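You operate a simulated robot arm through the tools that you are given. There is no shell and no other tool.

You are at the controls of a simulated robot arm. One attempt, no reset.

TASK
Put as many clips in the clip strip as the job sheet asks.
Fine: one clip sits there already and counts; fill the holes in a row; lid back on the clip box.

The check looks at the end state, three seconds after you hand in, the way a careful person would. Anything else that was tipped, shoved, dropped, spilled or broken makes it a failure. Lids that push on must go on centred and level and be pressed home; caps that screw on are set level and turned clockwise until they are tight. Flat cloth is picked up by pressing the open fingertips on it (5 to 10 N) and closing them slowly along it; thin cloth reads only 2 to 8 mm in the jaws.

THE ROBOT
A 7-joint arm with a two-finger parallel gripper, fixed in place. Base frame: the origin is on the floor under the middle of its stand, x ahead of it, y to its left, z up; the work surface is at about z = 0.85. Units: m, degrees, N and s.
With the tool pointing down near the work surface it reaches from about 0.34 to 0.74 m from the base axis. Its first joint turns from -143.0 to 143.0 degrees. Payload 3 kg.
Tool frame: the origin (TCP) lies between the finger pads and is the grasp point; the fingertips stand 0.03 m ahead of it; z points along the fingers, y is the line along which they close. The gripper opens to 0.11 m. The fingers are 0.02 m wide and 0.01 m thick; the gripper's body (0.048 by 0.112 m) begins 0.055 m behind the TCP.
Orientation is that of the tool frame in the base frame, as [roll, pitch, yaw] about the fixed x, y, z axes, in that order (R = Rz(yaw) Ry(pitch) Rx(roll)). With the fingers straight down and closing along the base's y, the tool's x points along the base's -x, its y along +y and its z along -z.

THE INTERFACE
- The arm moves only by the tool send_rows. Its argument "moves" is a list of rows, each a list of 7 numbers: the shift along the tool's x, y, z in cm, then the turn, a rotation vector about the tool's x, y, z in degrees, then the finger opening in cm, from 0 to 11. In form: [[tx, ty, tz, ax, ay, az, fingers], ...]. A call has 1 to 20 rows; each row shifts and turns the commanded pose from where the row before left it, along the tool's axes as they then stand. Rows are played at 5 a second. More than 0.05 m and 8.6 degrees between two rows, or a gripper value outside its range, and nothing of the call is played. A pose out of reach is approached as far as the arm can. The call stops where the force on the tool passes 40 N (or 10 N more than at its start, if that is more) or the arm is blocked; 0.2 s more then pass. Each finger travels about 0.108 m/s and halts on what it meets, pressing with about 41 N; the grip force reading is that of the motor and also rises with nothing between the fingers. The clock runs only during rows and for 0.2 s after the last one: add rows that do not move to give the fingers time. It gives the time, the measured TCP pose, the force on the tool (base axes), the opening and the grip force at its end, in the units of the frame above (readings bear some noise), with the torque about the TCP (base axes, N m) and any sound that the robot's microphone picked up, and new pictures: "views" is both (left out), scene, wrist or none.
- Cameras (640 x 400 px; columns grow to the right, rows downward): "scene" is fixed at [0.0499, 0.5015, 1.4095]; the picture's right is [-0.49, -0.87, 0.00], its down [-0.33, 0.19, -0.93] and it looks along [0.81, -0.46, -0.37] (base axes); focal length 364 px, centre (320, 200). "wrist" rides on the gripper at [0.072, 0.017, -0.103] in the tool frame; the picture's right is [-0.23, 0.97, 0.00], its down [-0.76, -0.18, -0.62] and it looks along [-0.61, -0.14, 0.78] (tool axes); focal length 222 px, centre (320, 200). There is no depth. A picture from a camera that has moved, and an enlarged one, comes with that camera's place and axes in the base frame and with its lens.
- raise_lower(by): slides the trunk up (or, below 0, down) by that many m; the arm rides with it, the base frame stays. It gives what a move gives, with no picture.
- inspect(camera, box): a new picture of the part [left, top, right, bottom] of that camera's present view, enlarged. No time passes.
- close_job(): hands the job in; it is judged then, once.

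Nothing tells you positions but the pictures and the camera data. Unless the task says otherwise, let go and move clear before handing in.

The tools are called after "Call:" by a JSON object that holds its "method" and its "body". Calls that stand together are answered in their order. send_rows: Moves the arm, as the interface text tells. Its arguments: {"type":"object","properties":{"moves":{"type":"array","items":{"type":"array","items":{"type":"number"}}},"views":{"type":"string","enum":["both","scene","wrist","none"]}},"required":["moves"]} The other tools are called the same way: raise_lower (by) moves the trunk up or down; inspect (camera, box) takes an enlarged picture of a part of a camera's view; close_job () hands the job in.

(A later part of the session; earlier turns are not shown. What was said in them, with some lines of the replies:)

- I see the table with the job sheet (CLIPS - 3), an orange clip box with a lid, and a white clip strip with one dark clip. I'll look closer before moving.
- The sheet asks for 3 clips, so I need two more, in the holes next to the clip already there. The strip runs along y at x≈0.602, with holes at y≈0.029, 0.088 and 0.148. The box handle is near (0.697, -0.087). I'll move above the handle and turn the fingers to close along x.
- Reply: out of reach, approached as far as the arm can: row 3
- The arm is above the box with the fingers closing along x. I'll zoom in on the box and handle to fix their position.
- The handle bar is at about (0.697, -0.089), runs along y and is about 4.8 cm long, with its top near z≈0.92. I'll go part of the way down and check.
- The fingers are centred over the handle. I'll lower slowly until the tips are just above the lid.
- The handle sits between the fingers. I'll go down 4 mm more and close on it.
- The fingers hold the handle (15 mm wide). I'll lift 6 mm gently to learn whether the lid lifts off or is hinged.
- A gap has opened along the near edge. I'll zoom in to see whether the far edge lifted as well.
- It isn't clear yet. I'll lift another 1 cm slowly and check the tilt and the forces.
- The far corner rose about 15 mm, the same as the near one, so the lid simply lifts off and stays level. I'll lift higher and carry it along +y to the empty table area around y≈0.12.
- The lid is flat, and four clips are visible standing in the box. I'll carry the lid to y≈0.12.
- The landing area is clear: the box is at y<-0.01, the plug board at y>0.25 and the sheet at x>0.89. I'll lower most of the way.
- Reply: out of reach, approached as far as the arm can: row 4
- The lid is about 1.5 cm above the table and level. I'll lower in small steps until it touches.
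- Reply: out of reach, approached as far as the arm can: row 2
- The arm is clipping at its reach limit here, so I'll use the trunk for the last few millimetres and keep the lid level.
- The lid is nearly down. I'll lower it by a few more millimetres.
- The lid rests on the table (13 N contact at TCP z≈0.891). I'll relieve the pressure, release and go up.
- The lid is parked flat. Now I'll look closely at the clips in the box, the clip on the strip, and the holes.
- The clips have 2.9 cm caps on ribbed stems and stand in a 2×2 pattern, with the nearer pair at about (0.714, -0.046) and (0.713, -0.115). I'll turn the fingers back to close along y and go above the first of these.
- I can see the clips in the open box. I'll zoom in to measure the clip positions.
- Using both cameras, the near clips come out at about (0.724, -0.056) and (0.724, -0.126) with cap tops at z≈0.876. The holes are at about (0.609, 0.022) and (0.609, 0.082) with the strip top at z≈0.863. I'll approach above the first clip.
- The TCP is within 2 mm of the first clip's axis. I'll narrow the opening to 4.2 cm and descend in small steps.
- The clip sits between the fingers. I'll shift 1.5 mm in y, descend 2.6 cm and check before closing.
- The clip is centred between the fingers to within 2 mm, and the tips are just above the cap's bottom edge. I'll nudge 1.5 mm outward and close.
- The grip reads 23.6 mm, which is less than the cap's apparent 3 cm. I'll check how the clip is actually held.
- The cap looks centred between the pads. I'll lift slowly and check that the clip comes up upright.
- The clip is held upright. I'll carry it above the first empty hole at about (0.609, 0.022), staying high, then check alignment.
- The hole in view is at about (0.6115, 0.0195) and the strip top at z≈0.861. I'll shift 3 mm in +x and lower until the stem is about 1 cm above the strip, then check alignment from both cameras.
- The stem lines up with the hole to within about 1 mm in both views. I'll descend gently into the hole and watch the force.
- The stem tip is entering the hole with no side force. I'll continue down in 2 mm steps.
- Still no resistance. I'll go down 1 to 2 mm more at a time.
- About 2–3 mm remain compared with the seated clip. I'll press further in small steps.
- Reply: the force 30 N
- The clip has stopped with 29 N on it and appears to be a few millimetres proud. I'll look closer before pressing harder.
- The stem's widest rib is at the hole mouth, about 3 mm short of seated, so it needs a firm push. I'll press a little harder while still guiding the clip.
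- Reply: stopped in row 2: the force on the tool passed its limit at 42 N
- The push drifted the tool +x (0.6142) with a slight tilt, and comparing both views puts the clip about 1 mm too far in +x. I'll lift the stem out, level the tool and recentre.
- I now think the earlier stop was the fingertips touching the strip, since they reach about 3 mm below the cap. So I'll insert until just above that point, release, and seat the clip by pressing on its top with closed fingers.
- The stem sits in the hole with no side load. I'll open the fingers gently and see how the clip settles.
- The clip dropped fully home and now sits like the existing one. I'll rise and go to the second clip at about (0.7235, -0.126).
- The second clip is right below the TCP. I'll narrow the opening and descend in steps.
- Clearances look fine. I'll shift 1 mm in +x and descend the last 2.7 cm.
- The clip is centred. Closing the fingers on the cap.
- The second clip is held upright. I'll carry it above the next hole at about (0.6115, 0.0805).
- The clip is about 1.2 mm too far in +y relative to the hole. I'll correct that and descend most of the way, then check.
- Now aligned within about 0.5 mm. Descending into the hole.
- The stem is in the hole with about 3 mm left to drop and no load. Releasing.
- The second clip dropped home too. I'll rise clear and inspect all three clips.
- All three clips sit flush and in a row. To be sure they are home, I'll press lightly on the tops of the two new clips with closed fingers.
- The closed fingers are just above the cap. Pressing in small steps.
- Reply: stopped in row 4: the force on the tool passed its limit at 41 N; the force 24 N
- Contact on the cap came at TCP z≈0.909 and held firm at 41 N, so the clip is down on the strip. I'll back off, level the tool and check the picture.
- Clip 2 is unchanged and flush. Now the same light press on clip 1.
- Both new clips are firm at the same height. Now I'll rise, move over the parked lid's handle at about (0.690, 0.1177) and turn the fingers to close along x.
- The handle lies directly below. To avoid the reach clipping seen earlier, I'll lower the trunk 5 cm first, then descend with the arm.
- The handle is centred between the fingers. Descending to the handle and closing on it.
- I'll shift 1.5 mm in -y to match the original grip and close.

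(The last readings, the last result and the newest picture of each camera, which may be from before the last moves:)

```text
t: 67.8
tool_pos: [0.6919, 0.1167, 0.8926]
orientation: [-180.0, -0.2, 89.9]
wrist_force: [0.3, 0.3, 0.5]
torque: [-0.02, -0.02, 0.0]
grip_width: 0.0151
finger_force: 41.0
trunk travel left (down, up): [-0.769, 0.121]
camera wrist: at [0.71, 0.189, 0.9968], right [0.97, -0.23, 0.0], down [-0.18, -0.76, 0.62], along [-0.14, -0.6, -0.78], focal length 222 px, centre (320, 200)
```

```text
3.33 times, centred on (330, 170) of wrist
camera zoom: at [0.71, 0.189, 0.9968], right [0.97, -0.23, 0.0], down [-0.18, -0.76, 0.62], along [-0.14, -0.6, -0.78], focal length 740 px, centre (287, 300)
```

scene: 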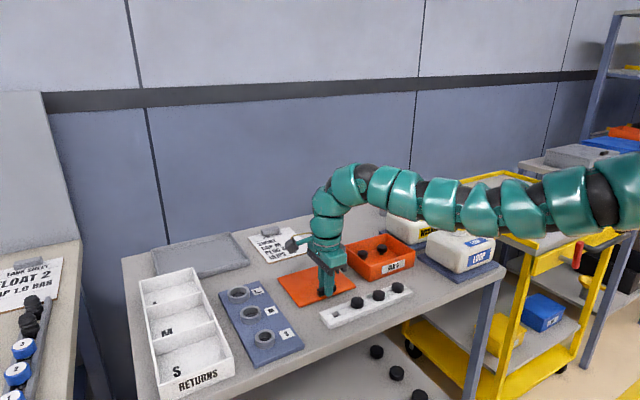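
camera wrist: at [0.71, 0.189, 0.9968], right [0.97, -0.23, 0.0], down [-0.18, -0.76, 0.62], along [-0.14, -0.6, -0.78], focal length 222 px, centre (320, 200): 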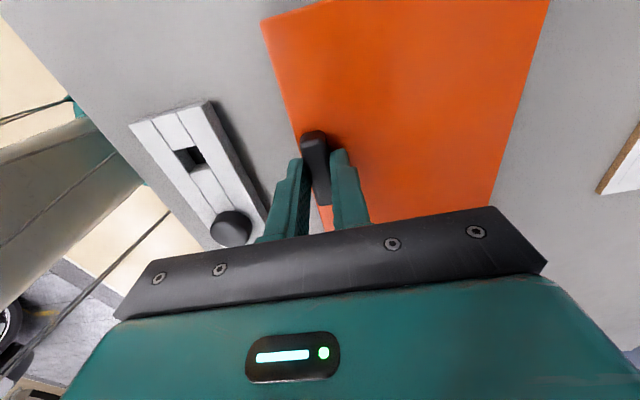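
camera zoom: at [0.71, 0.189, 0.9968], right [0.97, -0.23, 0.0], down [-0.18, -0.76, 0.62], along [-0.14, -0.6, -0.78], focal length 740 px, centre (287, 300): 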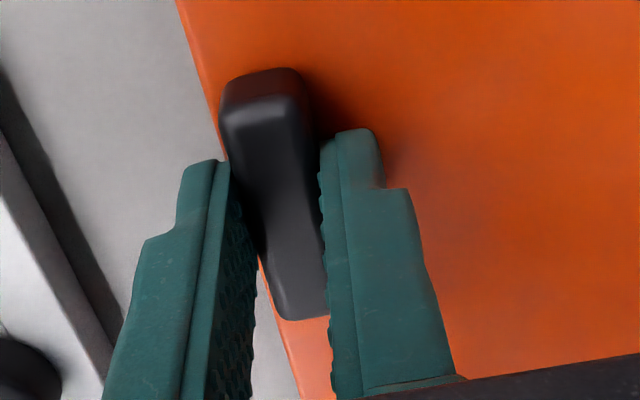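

The grip matches the original one almost exactly: the lid corner is at the same pixels as when I first took it. I'll lift the lid and carry it back over the box.

Call:
{"method": "send_rows", "body": {"moves": [[0, 0, -0.3, 0, 0, 0, 0.5], [0, 0, -0.7, 0, -0.2, 0, 0.5], [0, 0, -1.5, 0, 0, 0, 0.5], [0, 0, -2.0, 0, 0, 0, 0.5], [0, 0, -2.5, 0, 0, 0, 0.5], [0, 0, -2.5, 0, 0, 0, 0.5], [0, 0, 0, 0, 0, 0, 0.5]]}}

Call:
{"method": "inspect", "body": {"camera": "scene", "box": [250, 190, 420, 310]}}

```text
t: 69.4
tool_pos: [0.6927, 0.1186, 0.9872]
orientation: [-180.0, 0.0, 89.8]
wrist_force: [-0.4, 0.1, -1.2]
torque: [0.01, 0.03, 0.03]
grip_width: 0.0149
finger_force: 41.2
trunk travel left (down, up): [-0.769, 0.121]
camera wrist: at [0.711, 0.1892, 1.0915], right [0.97, -0.23, 0.0], down [-0.18, -0.76, 0.62], along [-0.14, -0.61, -0.78], focal length 222 px, centre (320, 200)
```

scene: 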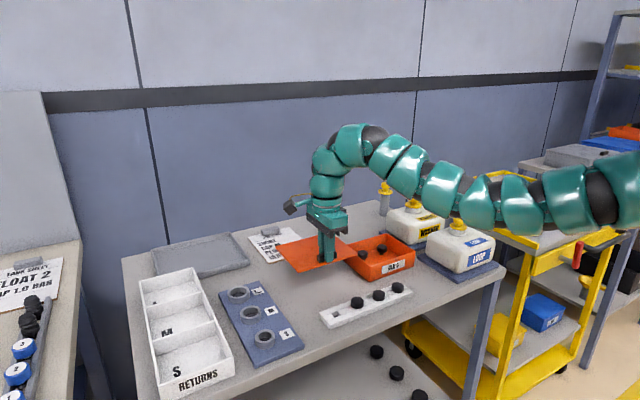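
wrist: 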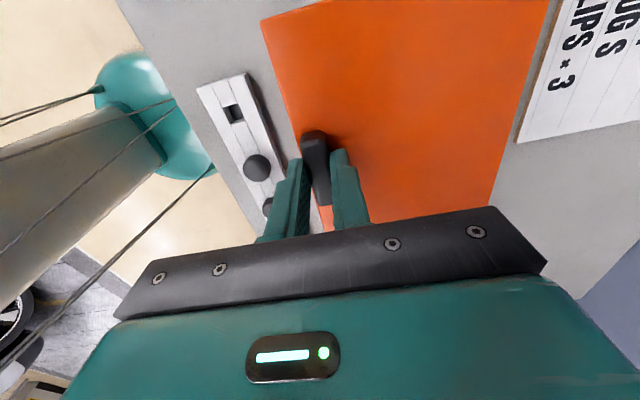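

```text
3.33 times, centred on (335, 250) of scene
camera zoom: at [0.0499, 0.5015, 1.4095], right [-0.49, -0.87, 0.0], down [-0.33, 0.19, -0.93], along [0.81, -0.46, -0.37], focal length 1212 px, centre (270, 33)
```

zoom: 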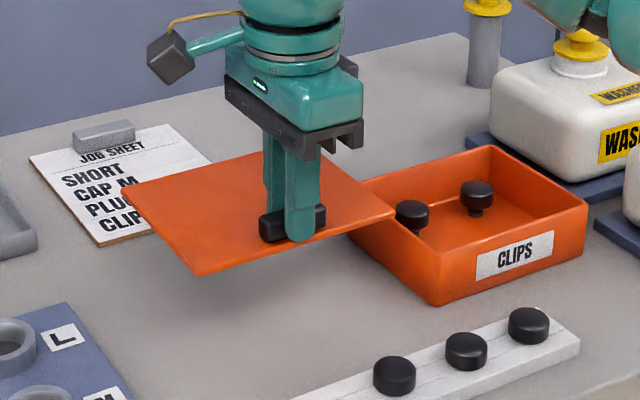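

The lid is level. Carrying it back over the box.

Call:
{"method": "send_rows", "body": {"moves": [[-1.5, 0.1, 0, 0, 0, 0, 0.5], [-3.0, 0.1, 0, 0, 0, -0.1, 0.5], [-3.5, 0.1, 0, 0, 0, 0, 0.5], [-3.5, 0.1, 0, 0, 0, 0, 0.5], [-3.5, 0.1, 0, 0, 0, 0, 0.5], [-3.0, 0, 0, 0, 0, 0, 0.5], [-1.7, 0, 0, 0, 0, 0, 0.5], [-0.9, 0, 0, 0, 0, 0, 0.5], [0, 0, 0, 0, 0, 0, 0.5], [0, 0, 0, 0, 0, 0, 0.5]]}}

Call:
{"method": "inspect", "body": {"camera": "scene", "box": [330, 180, 450, 290]}}

```text
t: 71.6
tool_pos: [0.6977, -0.0902, 0.9855]
orientation: [180.0, 0.1, 89.9]
wrist_force: [0.3, 0.0, -0.2]
torque: [-0.03, 0.02, 0.01]
grip_width: 0.015
finger_force: 40.9
trunk travel left (down, up): [-0.769, 0.121]
camera wrist: at [0.7151, -0.0186, 1.09], right [0.97, -0.23, 0.0], down [-0.18, -0.76, 0.62], along [-0.14, -0.61, -0.78], focal length 222 px, centre (320, 200)
```

scene: 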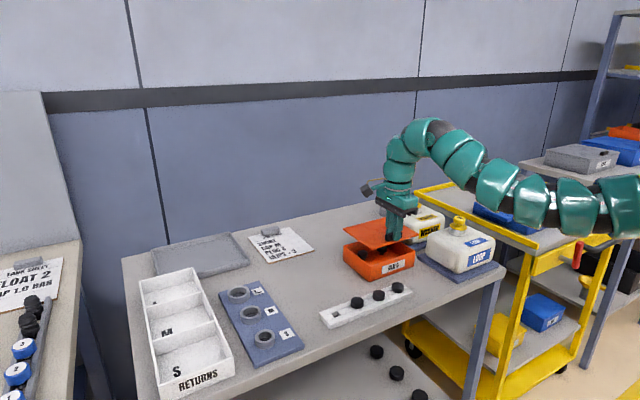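
wrist: 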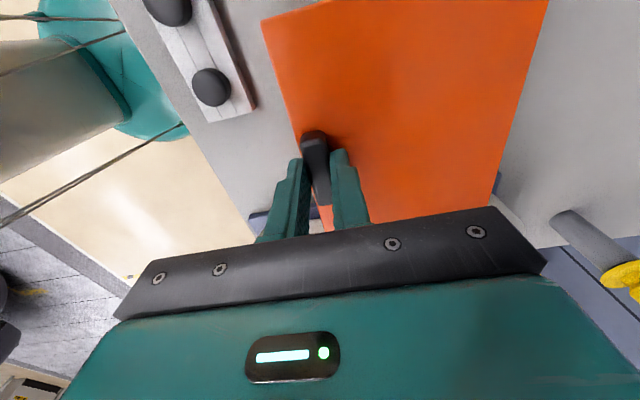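

```text
3.64 times, centred on (390, 235) of scene
camera zoom: at [0.0499, 0.5015, 1.4095], right [-0.49, -0.87, 0.0], down [-0.33, 0.19, -0.93], along [0.81, -0.46, -0.37], focal length 1322 px, centre (66, 73)
```

zoom: 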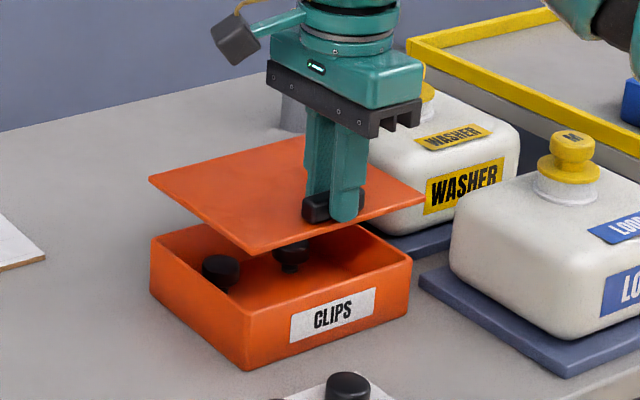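

The lid is above the box. I'll lower to about 1.5 cm above the rim, where I have a reference picture from the lift, and compare corner positions.

Call:
{"method": "send_rows", "body": {"moves": [[0, 0, 1.2, 0, 0, 0, 0.5], [0, 0, 1.2, 0, 0, 0, 0.5], [0, 0, 0.85, 0, 0, 0, 0.5], [0, 0, 0, 0, 0, 0, 0.5], [0, 0, 0, 0, 0, 0, 0.5]]}}

Call:
{"method": "inspect", "body": {"camera": "scene", "box": [330, 200, 450, 290]}}

Call:
{"method": "inspect", "body": {"camera": "scene", "box": [342, 228, 382, 258]}}

Call:
{"method": "inspect", "body": {"camera": "scene", "box": [375, 235, 425, 275]}}

```text
t: 72.8
tool_pos: [0.6973, -0.0894, 0.9535]
orientation: [-180.0, 0.0, 89.9]
wrist_force: [0.2, -0.2, -1.0]
torque: [-0.02, 0.04, -0.01]
grip_width: 0.015
finger_force: 40.9
trunk travel left (down, up): [-0.769, 0.121]
camera wrist: at [0.7147, -0.0181, 1.0582], right [0.97, -0.23, 0.0], down [-0.18, -0.76, 0.62], along [-0.14, -0.61, -0.78], focal length 222 px, centre (320, 200)
```

scene: 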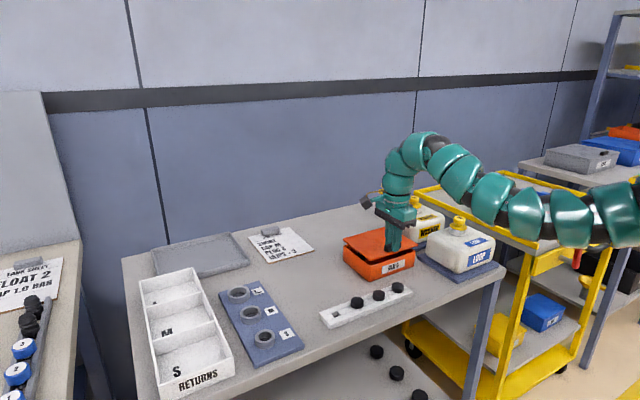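
wrist: 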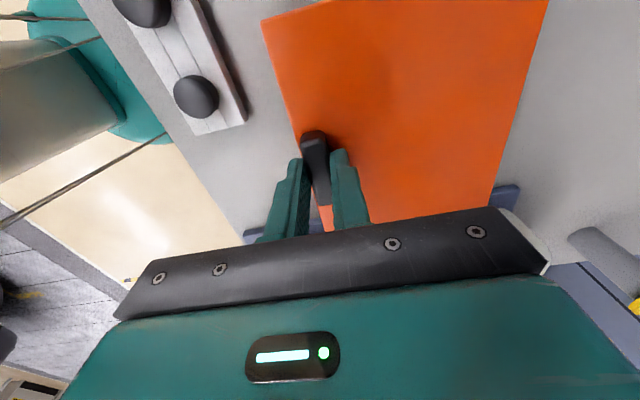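

```text
4.44 times, centred on (390, 245) of scene
camera zoom: at [0.0499, 0.5015, 1.4095], right [-0.49, -0.87, 0.0], down [-0.33, 0.19, -0.93], along [0.81, -0.46, -0.37], focal length 1616 px, centre (9, 0)
```

zoom: 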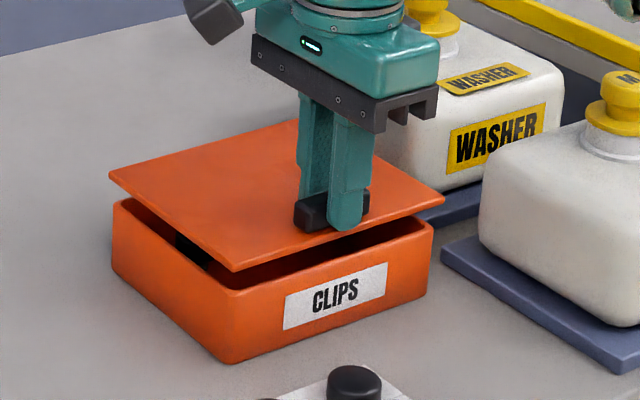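

```text
13.33 times, centred on (362, 243) of scene
camera zoom: at [0.0499, 0.5015, 1.4095], right [-0.49, -0.87, 0.0], down [-0.33, 0.19, -0.93], along [0.81, -0.46, -0.37], focal length 4849 px, centre (-240, -373)
```

zoom: 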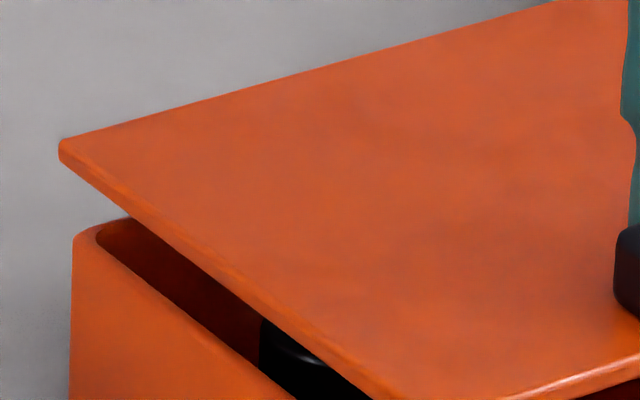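

```text
10.00 times, centred on (400, 255) of scene
camera zoom: at [0.0499, 0.5015, 1.4095], right [-0.49, -0.87, 0.0], down [-0.33, 0.19, -0.93], along [0.81, -0.46, -0.37], focal length 3636 px, centre (-480, -350)
```

zoom: 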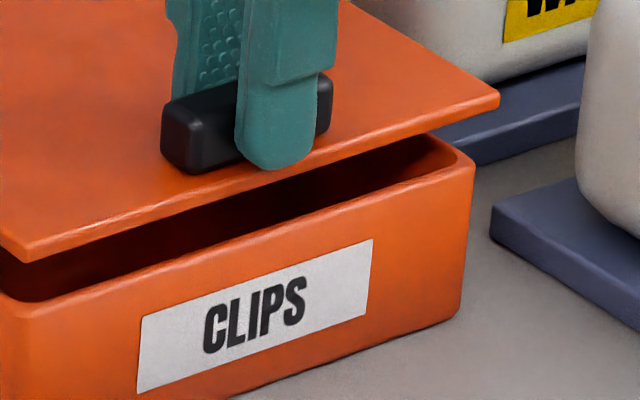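

Compared with the lift picture, the lid is level but about 1.4 mm too far in -y. I'll correct that and lower onto the rim.

Call:
{"method": "send_rows", "body": {"moves": [[0.14, 0, 0, 0, 0, 0, 0.5], [0, 0, 0.4, 0, 0, 0, 0.5], [0, 0, 0.4, 0, 0, 0, 0.5], [0, 0, 0.2, 0, 0, 0, 0.5], [0, 0, 0, 0, 0, 0, 0.5], [0, 0, 0, 0, 0, 0, 0.5]], "views": "none"}}

Call:
{"method": "inspect", "body": {"camera": "scene", "box": [342, 228, 382, 258]}}

Call:
{"method": "inspect", "body": {"camera": "scene", "box": [375, 235, 425, 275]}}

```text
t: 74.2
tool_pos: [0.6979, -0.0866, 0.943]
orientation: [180.0, 0.1, 89.9]
wrist_force: [-0.6, -0.1, -0.3]
torque: [-0.01, 0.05, 0.0]
grip_width: 0.015
finger_force: 40.9
trunk travel left (down, up): [-0.769, 0.121]
```

```text
13.33 times, centred on (362, 243) of scene
camera zoom: at [0.0499, 0.5015, 1.4095], right [-0.49, -0.87, 0.0], down [-0.33, 0.19, -0.93], along [0.81, -0.46, -0.37], focal length 4849 px, centre (-240, -373)
```

zoom: 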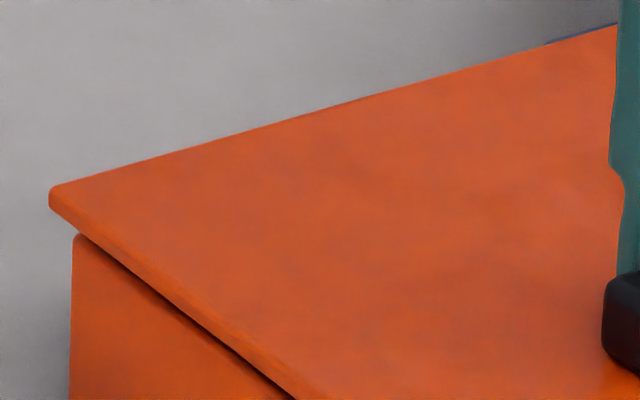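

```text
10.00 times, centred on (400, 255) of scene
camera zoom: at [0.0499, 0.5015, 1.4095], right [-0.49, -0.87, 0.0], down [-0.33, 0.19, -0.93], along [0.81, -0.46, -0.37], focal length 3636 px, centre (-480, -350)
```

zoom: 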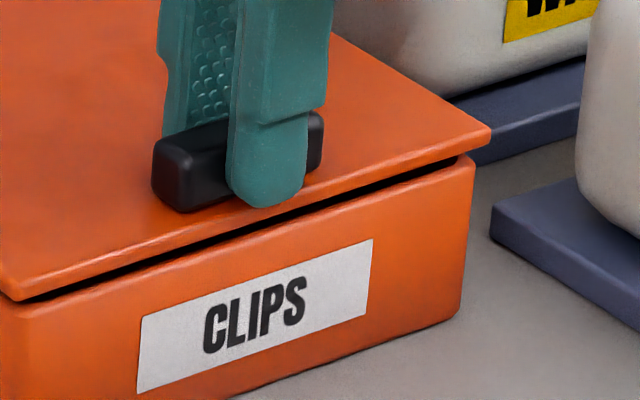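

Laterally it now matches the reference. Lowering the last few millimetres to contact.

Call:
{"method": "send_rows", "body": {"moves": [[0, 0, 0.2, 0, 0, 0, 0.5], [0, 0, 0.1, 0, 0, 0, 0.5], [0, 0, 0.1, 0, 0, 0, 0.5], [0, 0, 0, 0, 0, 0, 0.5]], "views": "none"}}

Call:
{"method": "inspect", "body": {"camera": "scene", "box": [342, 228, 382, 258]}}

Call:
{"method": "inspect", "body": {"camera": "scene", "box": [375, 235, 425, 275]}}

```text
t: 75.2
tool_pos: [0.6976, -0.0879, 0.9404]
orientation: [179.9, 0.0, 89.9]
wrist_force: [-1.1, -0.1, -1.0]
torque: [0.05, 0.03, -0.02]
grip_width: 0.0149
finger_force: 41.2
trunk travel left (down, up): [-0.769, 0.121]
```

```text
13.33 times, centred on (362, 243) of scene
camera zoom: at [0.0499, 0.5015, 1.4095], right [-0.49, -0.87, 0.0], down [-0.33, 0.19, -0.93], along [0.81, -0.46, -0.37], focal length 4849 px, centre (-240, -373)
```

zoom: 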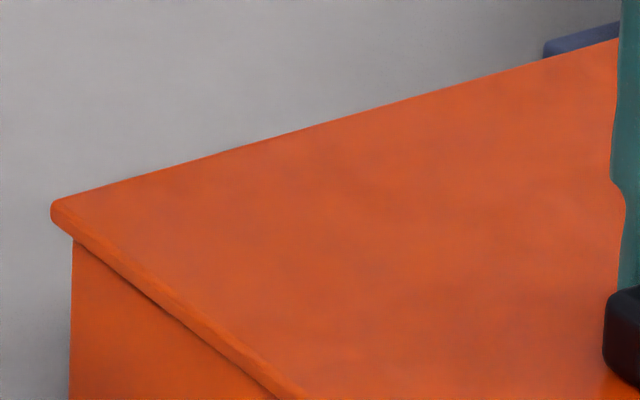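

```text
10.00 times, centred on (400, 255) of scene
camera zoom: at [0.0499, 0.5015, 1.4095], right [-0.49, -0.87, 0.0], down [-0.33, 0.19, -0.93], along [0.81, -0.46, -0.37], focal length 3636 px, centre (-480, -350)
```

zoom: 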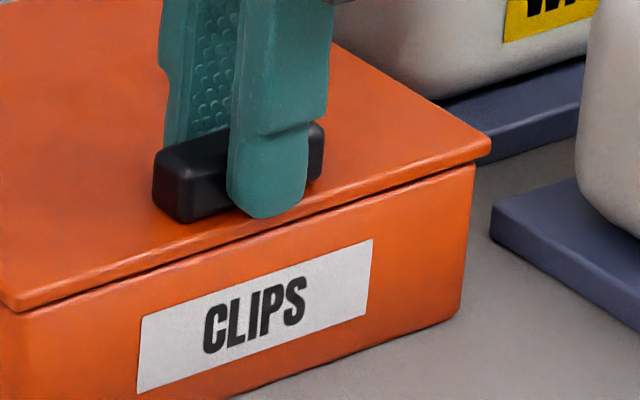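

Almost down. Two more 1 mm steps to meet the rim.

Call:
{"method": "send_rows", "body": {"moves": [[0, 0, 0.1, 0, 0, 0, 0.5], [0, 0, 0.1, 0, 0, 0, 0.5], [0, 0, 0, 0, 0, 0, 0.5]], "views": "none"}}

Call:
{"method": "inspect", "body": {"camera": "scene", "box": [342, 228, 382, 258]}}

Call:
{"method": "inspect", "body": {"camera": "scene", "box": [375, 235, 425, 275]}}

```text
t: 76.0
tool_pos: [0.6953, -0.0884, 0.9387]
orientation: [180.0, -0.1, 89.9]
wrist_force: [0.2, -0.7, 8.3]
torque: [0.72, 0.04, -0.03]
grip_width: 0.015
finger_force: 41.0
trunk travel left (down, up): [-0.769, 0.121]
```

```text
13.33 times, centred on (362, 243) of scene
camera zoom: at [0.0499, 0.5015, 1.4095], right [-0.49, -0.87, 0.0], down [-0.33, 0.19, -0.93], along [0.81, -0.46, -0.37], focal length 4849 px, centre (-240, -373)
```

zoom: 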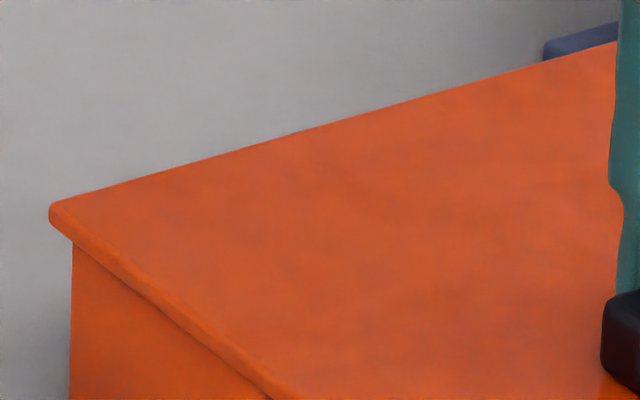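

```text
10.00 times, centred on (400, 255) of scene
camera zoom: at [0.0499, 0.5015, 1.4095], right [-0.49, -0.87, 0.0], down [-0.33, 0.19, -0.93], along [0.81, -0.46, -0.37], focal length 3636 px, centre (-480, -350)
```

zoom: 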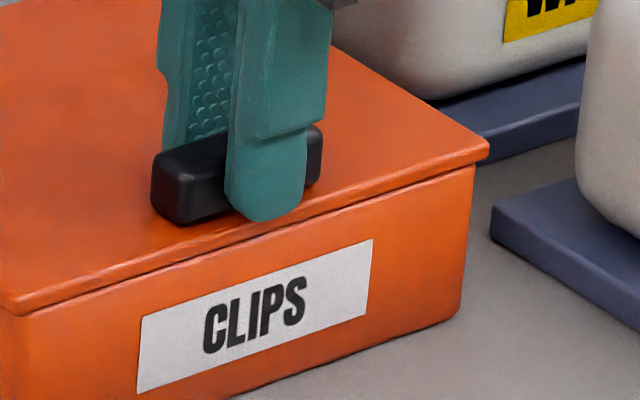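

The +y edge touched first (a slight tilt of about 0.5°). I'll rotate to level and press the lid evenly onto the rim.

Call:
{"method": "send_rows", "body": {"moves": [[0, 0, 0, 0, 0.3, 0, 0.5], [0, 0, 0.05, 0, 0.2, 0, 0.5], [0, 0, 0, 0, 0, 0, 0.5]], "views": "none"}}

Call:
{"method": "inspect", "body": {"camera": "scene", "box": [330, 220, 430, 290]}}

```text
t: 76.8
tool_pos: [0.6964, -0.0881, 0.94]
orientation: [179.9, -0.5, 89.9]
wrist_force: [1.1, -1.5, 13.4]
torque: [-1.28, 0.01, 0.06]
grip_width: 0.0149
finger_force: 40.8
trunk travel left (down, up): [-0.769, 0.121]
```

```text
5.71 times, centred on (380, 255) of scene
camera zoom: at [0.0499, 0.5015, 1.4095], right [-0.49, -0.87, 0.0], down [-0.33, 0.19, -0.93], along [0.81, -0.46, -0.37], focal length 2078 px, centre (-23, -114)
```

zoom: 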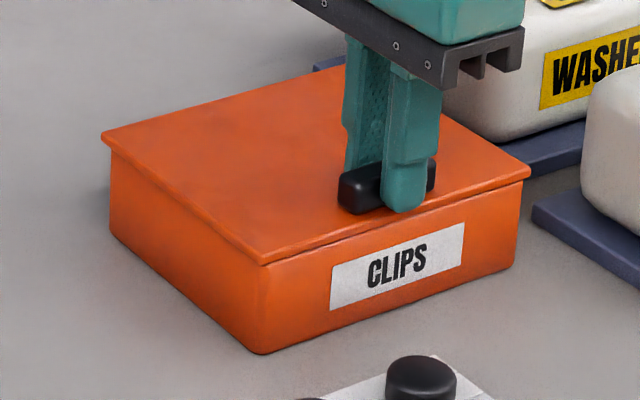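

That over-corrected slightly. I'll turn back half-way so the load is even, then release.

Call:
{"method": "send_rows", "body": {"moves": [[0, 0, 0, 0, -0.28, 0, 0.5], [0, 0, 0, 0, 0, 0, 0.5]], "views": "none"}}

```text
t: 77.4
tool_pos: [0.6961, -0.0877, 0.9382]
orientation: [179.8, -0.3, 89.9]
wrist_force: [2.1, -1.3, 14.9]
torque: [0.85, -0.04, -0.02]
grip_width: 0.0152
finger_force: 41.0
trunk travel left (down, up): [-0.769, 0.121]
```

Call:
{"method": "send_rows", "body": {"moves": [[0, 0, 0, 0, 0.1, 0, 0.5], [0, 0, -0.05, 0, 0, 0, 0.5], [0, 0, 0, 0, 0, 0, 0.5]], "views": "none"}}

Call:
{"method": "inspect", "body": {"camera": "scene", "box": [330, 220, 430, 290]}}

```text
t: 78.2
tool_pos: [0.6965, -0.0889, 0.9376]
orientation: [179.9, -0.3, 89.9]
wrist_force: [4.6, -2.0, 14.9]
torque: [-0.37, -0.08, 0.03]
grip_width: 0.0149
finger_force: 40.8
trunk travel left (down, up): [-0.769, 0.121]
```

```text
5.71 times, centred on (380, 255) of scene
camera zoom: at [0.0499, 0.5015, 1.4095], right [-0.49, -0.87, 0.0], down [-0.33, 0.19, -0.93], along [0.81, -0.46, -0.37], focal length 2078 px, centre (-23, -114)
```

zoom: 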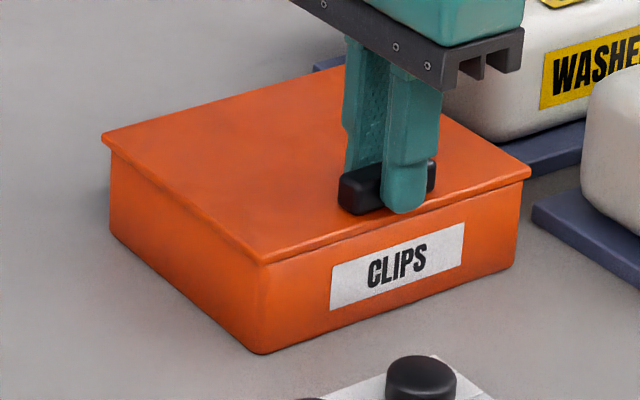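

The load is even and the lid sits flat. Releasing the handle gently and rising.

Call:
{"method": "send_rows", "body": {"moves": [[0, 0.03, -0.05, 0, 0, 0, 0.5], [0, 0, 0, 0, 0, 0, 1.7], [0, 0, 0, 0, 0, 0, 2.4], [0, 0, 0, 0, 0, 0, 3.4], [0, 0, 0, 0, 0, 0, 4], [0, 0, -0.5, 0, 0, 0, 4], [0, 0, -1.5, 0, 0, 0, 4], [0, 0, -3, 0, 0, 0, 4], [0, 0, -3, 0, 0, 0, 4], [0, 0, 0, 0, 0, 0, 4]]}}

Call:
{"method": "inspect", "body": {"camera": "scene", "box": [330, 220, 430, 290]}}

Call:
{"method": "inspect", "body": {"camera": "scene", "box": [375, 235, 425, 275]}}

Call:
{"method": "inspect", "body": {"camera": "scene", "box": [342, 228, 382, 258]}}

```text
t: 80.4
tool_pos: [0.6987, -0.0889, 1.0181]
orientation: [-179.9, -0.4, 89.8]
wrist_force: [0.2, -0.7, -0.2]
torque: [-0.03, -0.05, 0.03]
grip_width: 0.04
finger_force: 0.0
trunk travel left (down, up): [-0.769, 0.121]
camera wrist: at [0.7155, -0.0177, 1.1235], right [0.97, -0.23, 0.0], down [-0.18, -0.77, 0.62], along [-0.14, -0.6, -0.79], focal length 222 px, centre (320, 200)
```

scene: 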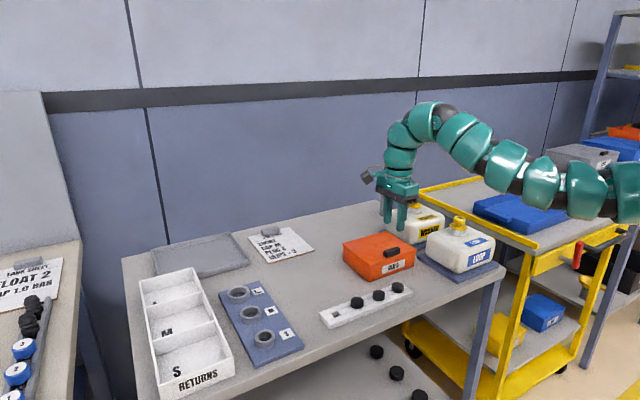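
wrist: 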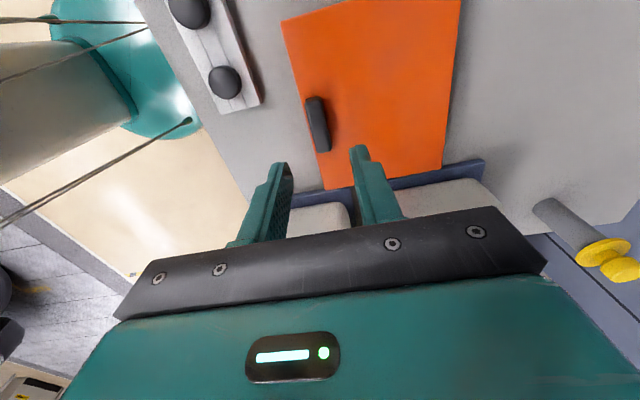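

```text
5.71 times, centred on (380, 255) of scene
camera zoom: at [0.0499, 0.5015, 1.4095], right [-0.49, -0.87, 0.0], down [-0.33, 0.19, -0.93], along [0.81, -0.46, -0.37], focal length 2078 px, centre (-23, -114)
```

zoom: 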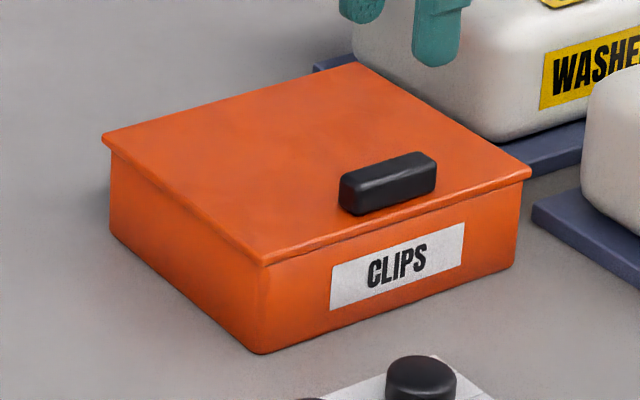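

```text
10.00 times, centred on (400, 255) of scene
camera zoom: at [0.0499, 0.5015, 1.4095], right [-0.49, -0.87, 0.0], down [-0.33, 0.19, -0.93], along [0.81, -0.46, -0.37], focal length 3636 px, centre (-480, -350)
```

zoom: 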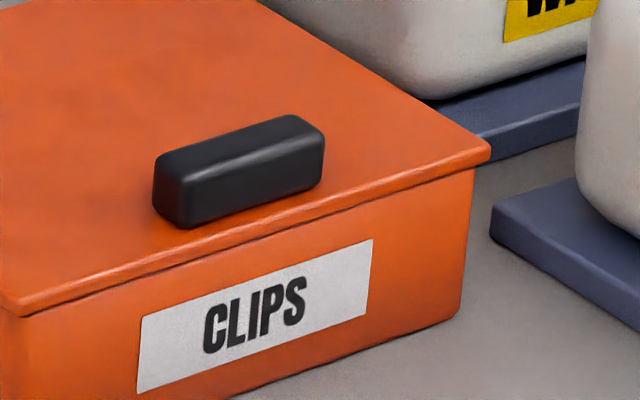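

```text
13.33 times, centred on (362, 243) of scene
camera zoom: at [0.0499, 0.5015, 1.4095], right [-0.49, -0.87, 0.0], down [-0.33, 0.19, -0.93], along [0.81, -0.46, -0.37], focal length 4849 px, centre (-240, -373)
```

zoom: 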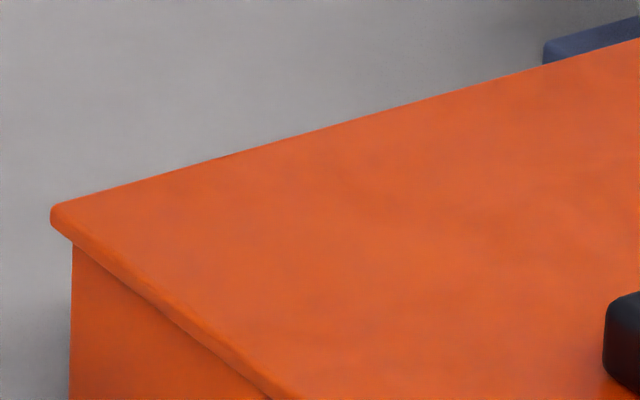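

The lid is on. I'll take the same zoom as at the start, to compare directly.

Call:
{"method": "inspect", "body": {"camera": "scene", "box": [300, 220, 460, 320]}}

Call:
{"method": "inspect", "body": {"camera": "wrist", "box": [220, 0, 480, 200]}}

```text
4.00 times, centred on (380, 270) of scene
camera zoom: at [0.0499, 0.5015, 1.4095], right [-0.49, -0.87, 0.0], down [-0.33, 0.19, -0.93], along [0.81, -0.46, -0.37], focal length 1455 px, centre (80, -80)
```

zoom: 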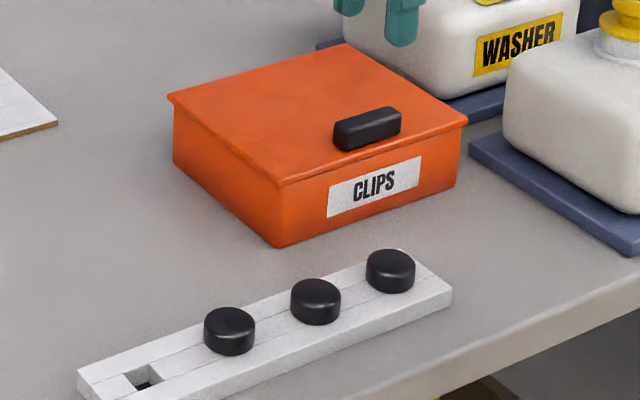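

```text
2.00 times, centred on (350, 100) of wrist
camera zoom: at [0.7155, -0.0177, 1.1235], right [0.97, -0.23, 0.0], down [-0.18, -0.77, 0.62], along [-0.14, -0.6, -0.79], focal length 444 px, centre (260, 400)
```

zoom: 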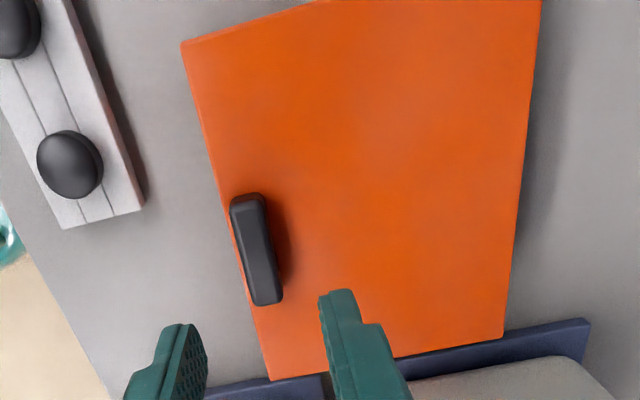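

Compared with the start, the lid sits at the same height and level, within about 1 mm of its original spot, and the box and strip have not moved. I'll move the arm clear upward and take a final look.

Call:
{"method": "send_rows", "body": {"moves": [[0, 0, -3, 0, 0, 0, 4], [0, 0, -3, 0, 0, 0, 4], [0, 0, -3, 0, 0, 0, 4], [0, 0, 0, 0, 0, 0, 4]]}}

Call:
{"method": "inspect", "body": {"camera": "scene", "box": [110, 180, 510, 400]}}

Call:
{"method": "inspect", "body": {"camera": "scene", "box": [315, 275, 415, 335]}}

Call:
{"method": "inspect", "body": {"camera": "wrist", "box": [160, 0, 480, 200]}}

```text
t: 81.4
tool_pos: [0.7049, -0.0889, 1.0693]
orientation: [180.0, -0.5, 89.9]
wrist_force: [-0.2, 0.1, -0.2]
torque: [0.0, 0.01, -0.02]
grip_width: 0.0401
finger_force: 0.0
out of reach, approached as far as the arm can: row 1, 2
trunk travel left (down, up): [-0.769, 0.121]
camera wrist: at [0.7225, -0.0178, 1.1742], right [0.97, -0.23, 0.0], down [-0.18, -0.77, 0.62], along [-0.14, -0.6, -0.79], focal length 222 px, centre (320, 200)
```

scene: 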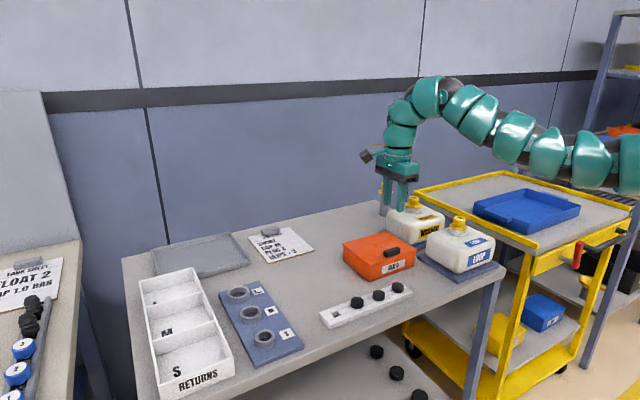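
wrist: 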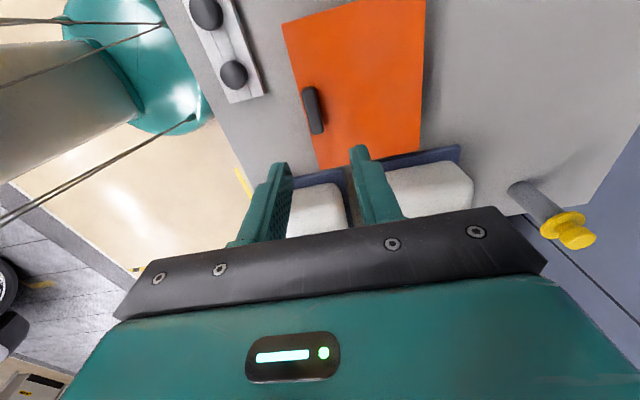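

```text
1.60 times, centred on (310, 290) of scene
camera zoom: at [0.0499, 0.5015, 1.4095], right [-0.49, -0.87, 0.0], down [-0.33, 0.19, -0.93], along [0.81, -0.46, -0.37], focal length 582 px, centre (336, 56)
```

zoom: 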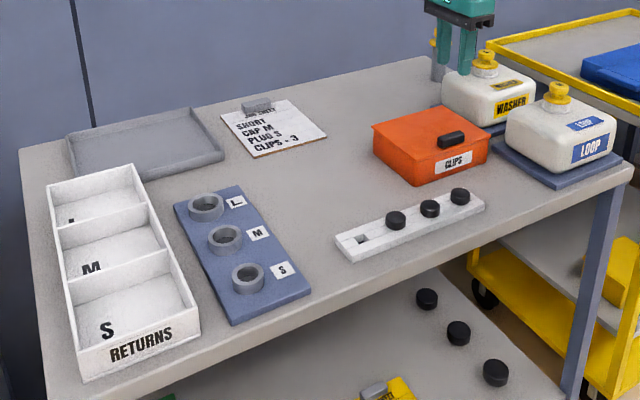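

```text
6.40 times, centred on (365, 305) of scene
camera zoom: at [0.0499, 0.5015, 1.4095], right [-0.49, -0.87, 0.0], down [-0.33, 0.19, -0.93], along [0.81, -0.46, -0.37], focal length 2327 px, centre (32, -472)
```

zoom: 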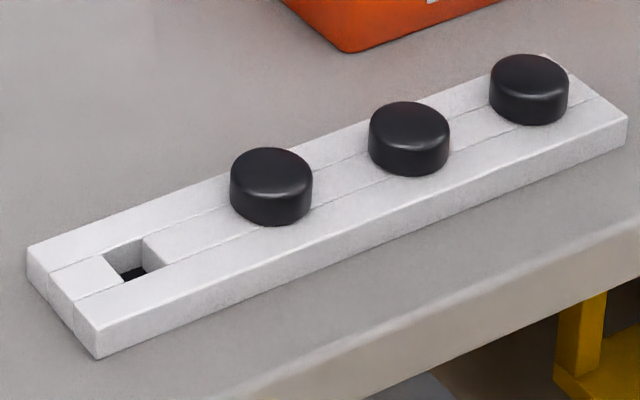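

```text
2.00 times, centred on (320, 100) of wrist
camera zoom: at [0.7225, -0.0178, 1.1742], right [0.97, -0.23, 0.0], down [-0.18, -0.77, 0.62], along [-0.14, -0.6, -0.79], focal length 444 px, centre (320, 400)
```

zoom: 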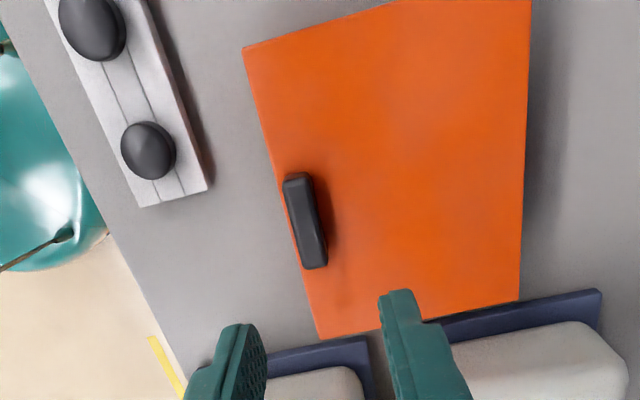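

Everything looks in place. One last close look at the second clip and the rim of the lid before handing in.

Call:
{"method": "inspect", "body": {"camera": "scene", "box": [345, 292, 375, 314]}}

Call:
{"method": "inspect", "body": {"camera": "scene", "box": [340, 230, 420, 285]}}

```text
16.00 times, centred on (360, 303) of scene
camera zoom: at [0.0499, 0.5015, 1.4095], right [-0.49, -0.87, 0.0], down [-0.33, 0.19, -0.93], along [0.81, -0.46, -0.37], focal length 5818 px, centre (-320, -1448)
```

zoom: 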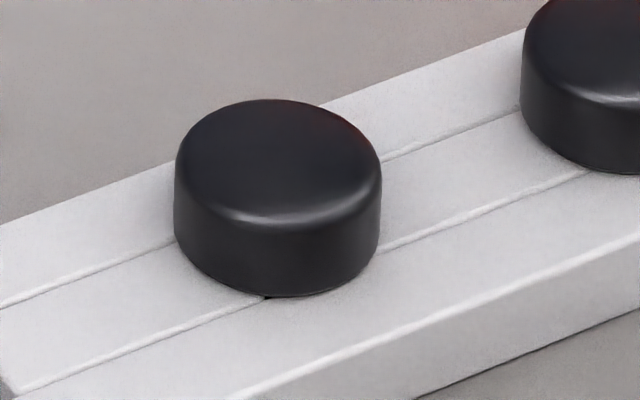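

```text
7.27 times, centred on (380, 258) of scene
camera zoom: at [0.0499, 0.5015, 1.4095], right [-0.49, -0.87, 0.0], down [-0.33, 0.19, -0.93], along [0.81, -0.46, -0.37], focal length 2645 px, centre (-116, -218)
```

zoom: 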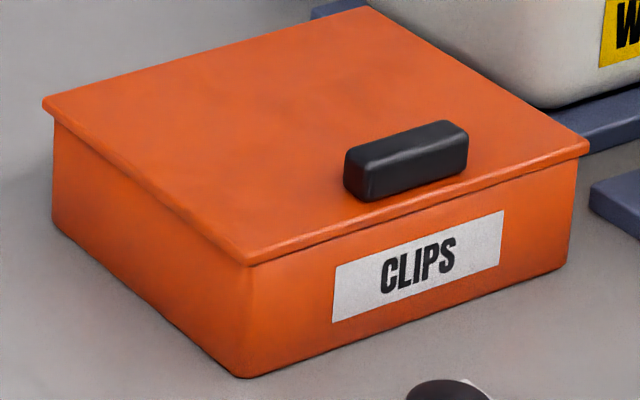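

The strip holds three clips in adjacent holes, all flush and upright. The lid is level and back on the box, the other objects are where they started, and the gripper is empty and clear. Handing in.

Call:
{"method": "close_job", "body": {}}

```text
The job is handed in.
```

The job is handed in: the clip strip now holds the three clips the sheet asks for, and the lid is back on the clip box. No verdict came back with the hand-in.

- **Clips:** I added two clips in the holes next to the one already there, so the three sit in a row with one end hole left empty. Both dropped into their holes and stayed put when I pressed on them. The second one sits a millimetre or two off-centre in its hole but looks flush.
- **Lid:** It is level, at its original height, and within about 1 mm of where it started.
- **Everything else:** The box and strip have not moved, and I saw nothing tipped or shifted on the table. The two clips left in the box were upright when I last saw them, just before the lid went on.

While inserting the first clip I pressed too hard once: the arm stopped at 42 N, most likely because the fingertips met the strip. Pressing the second clip from above also reached the 40 N limit once. Neither left any visible damage.
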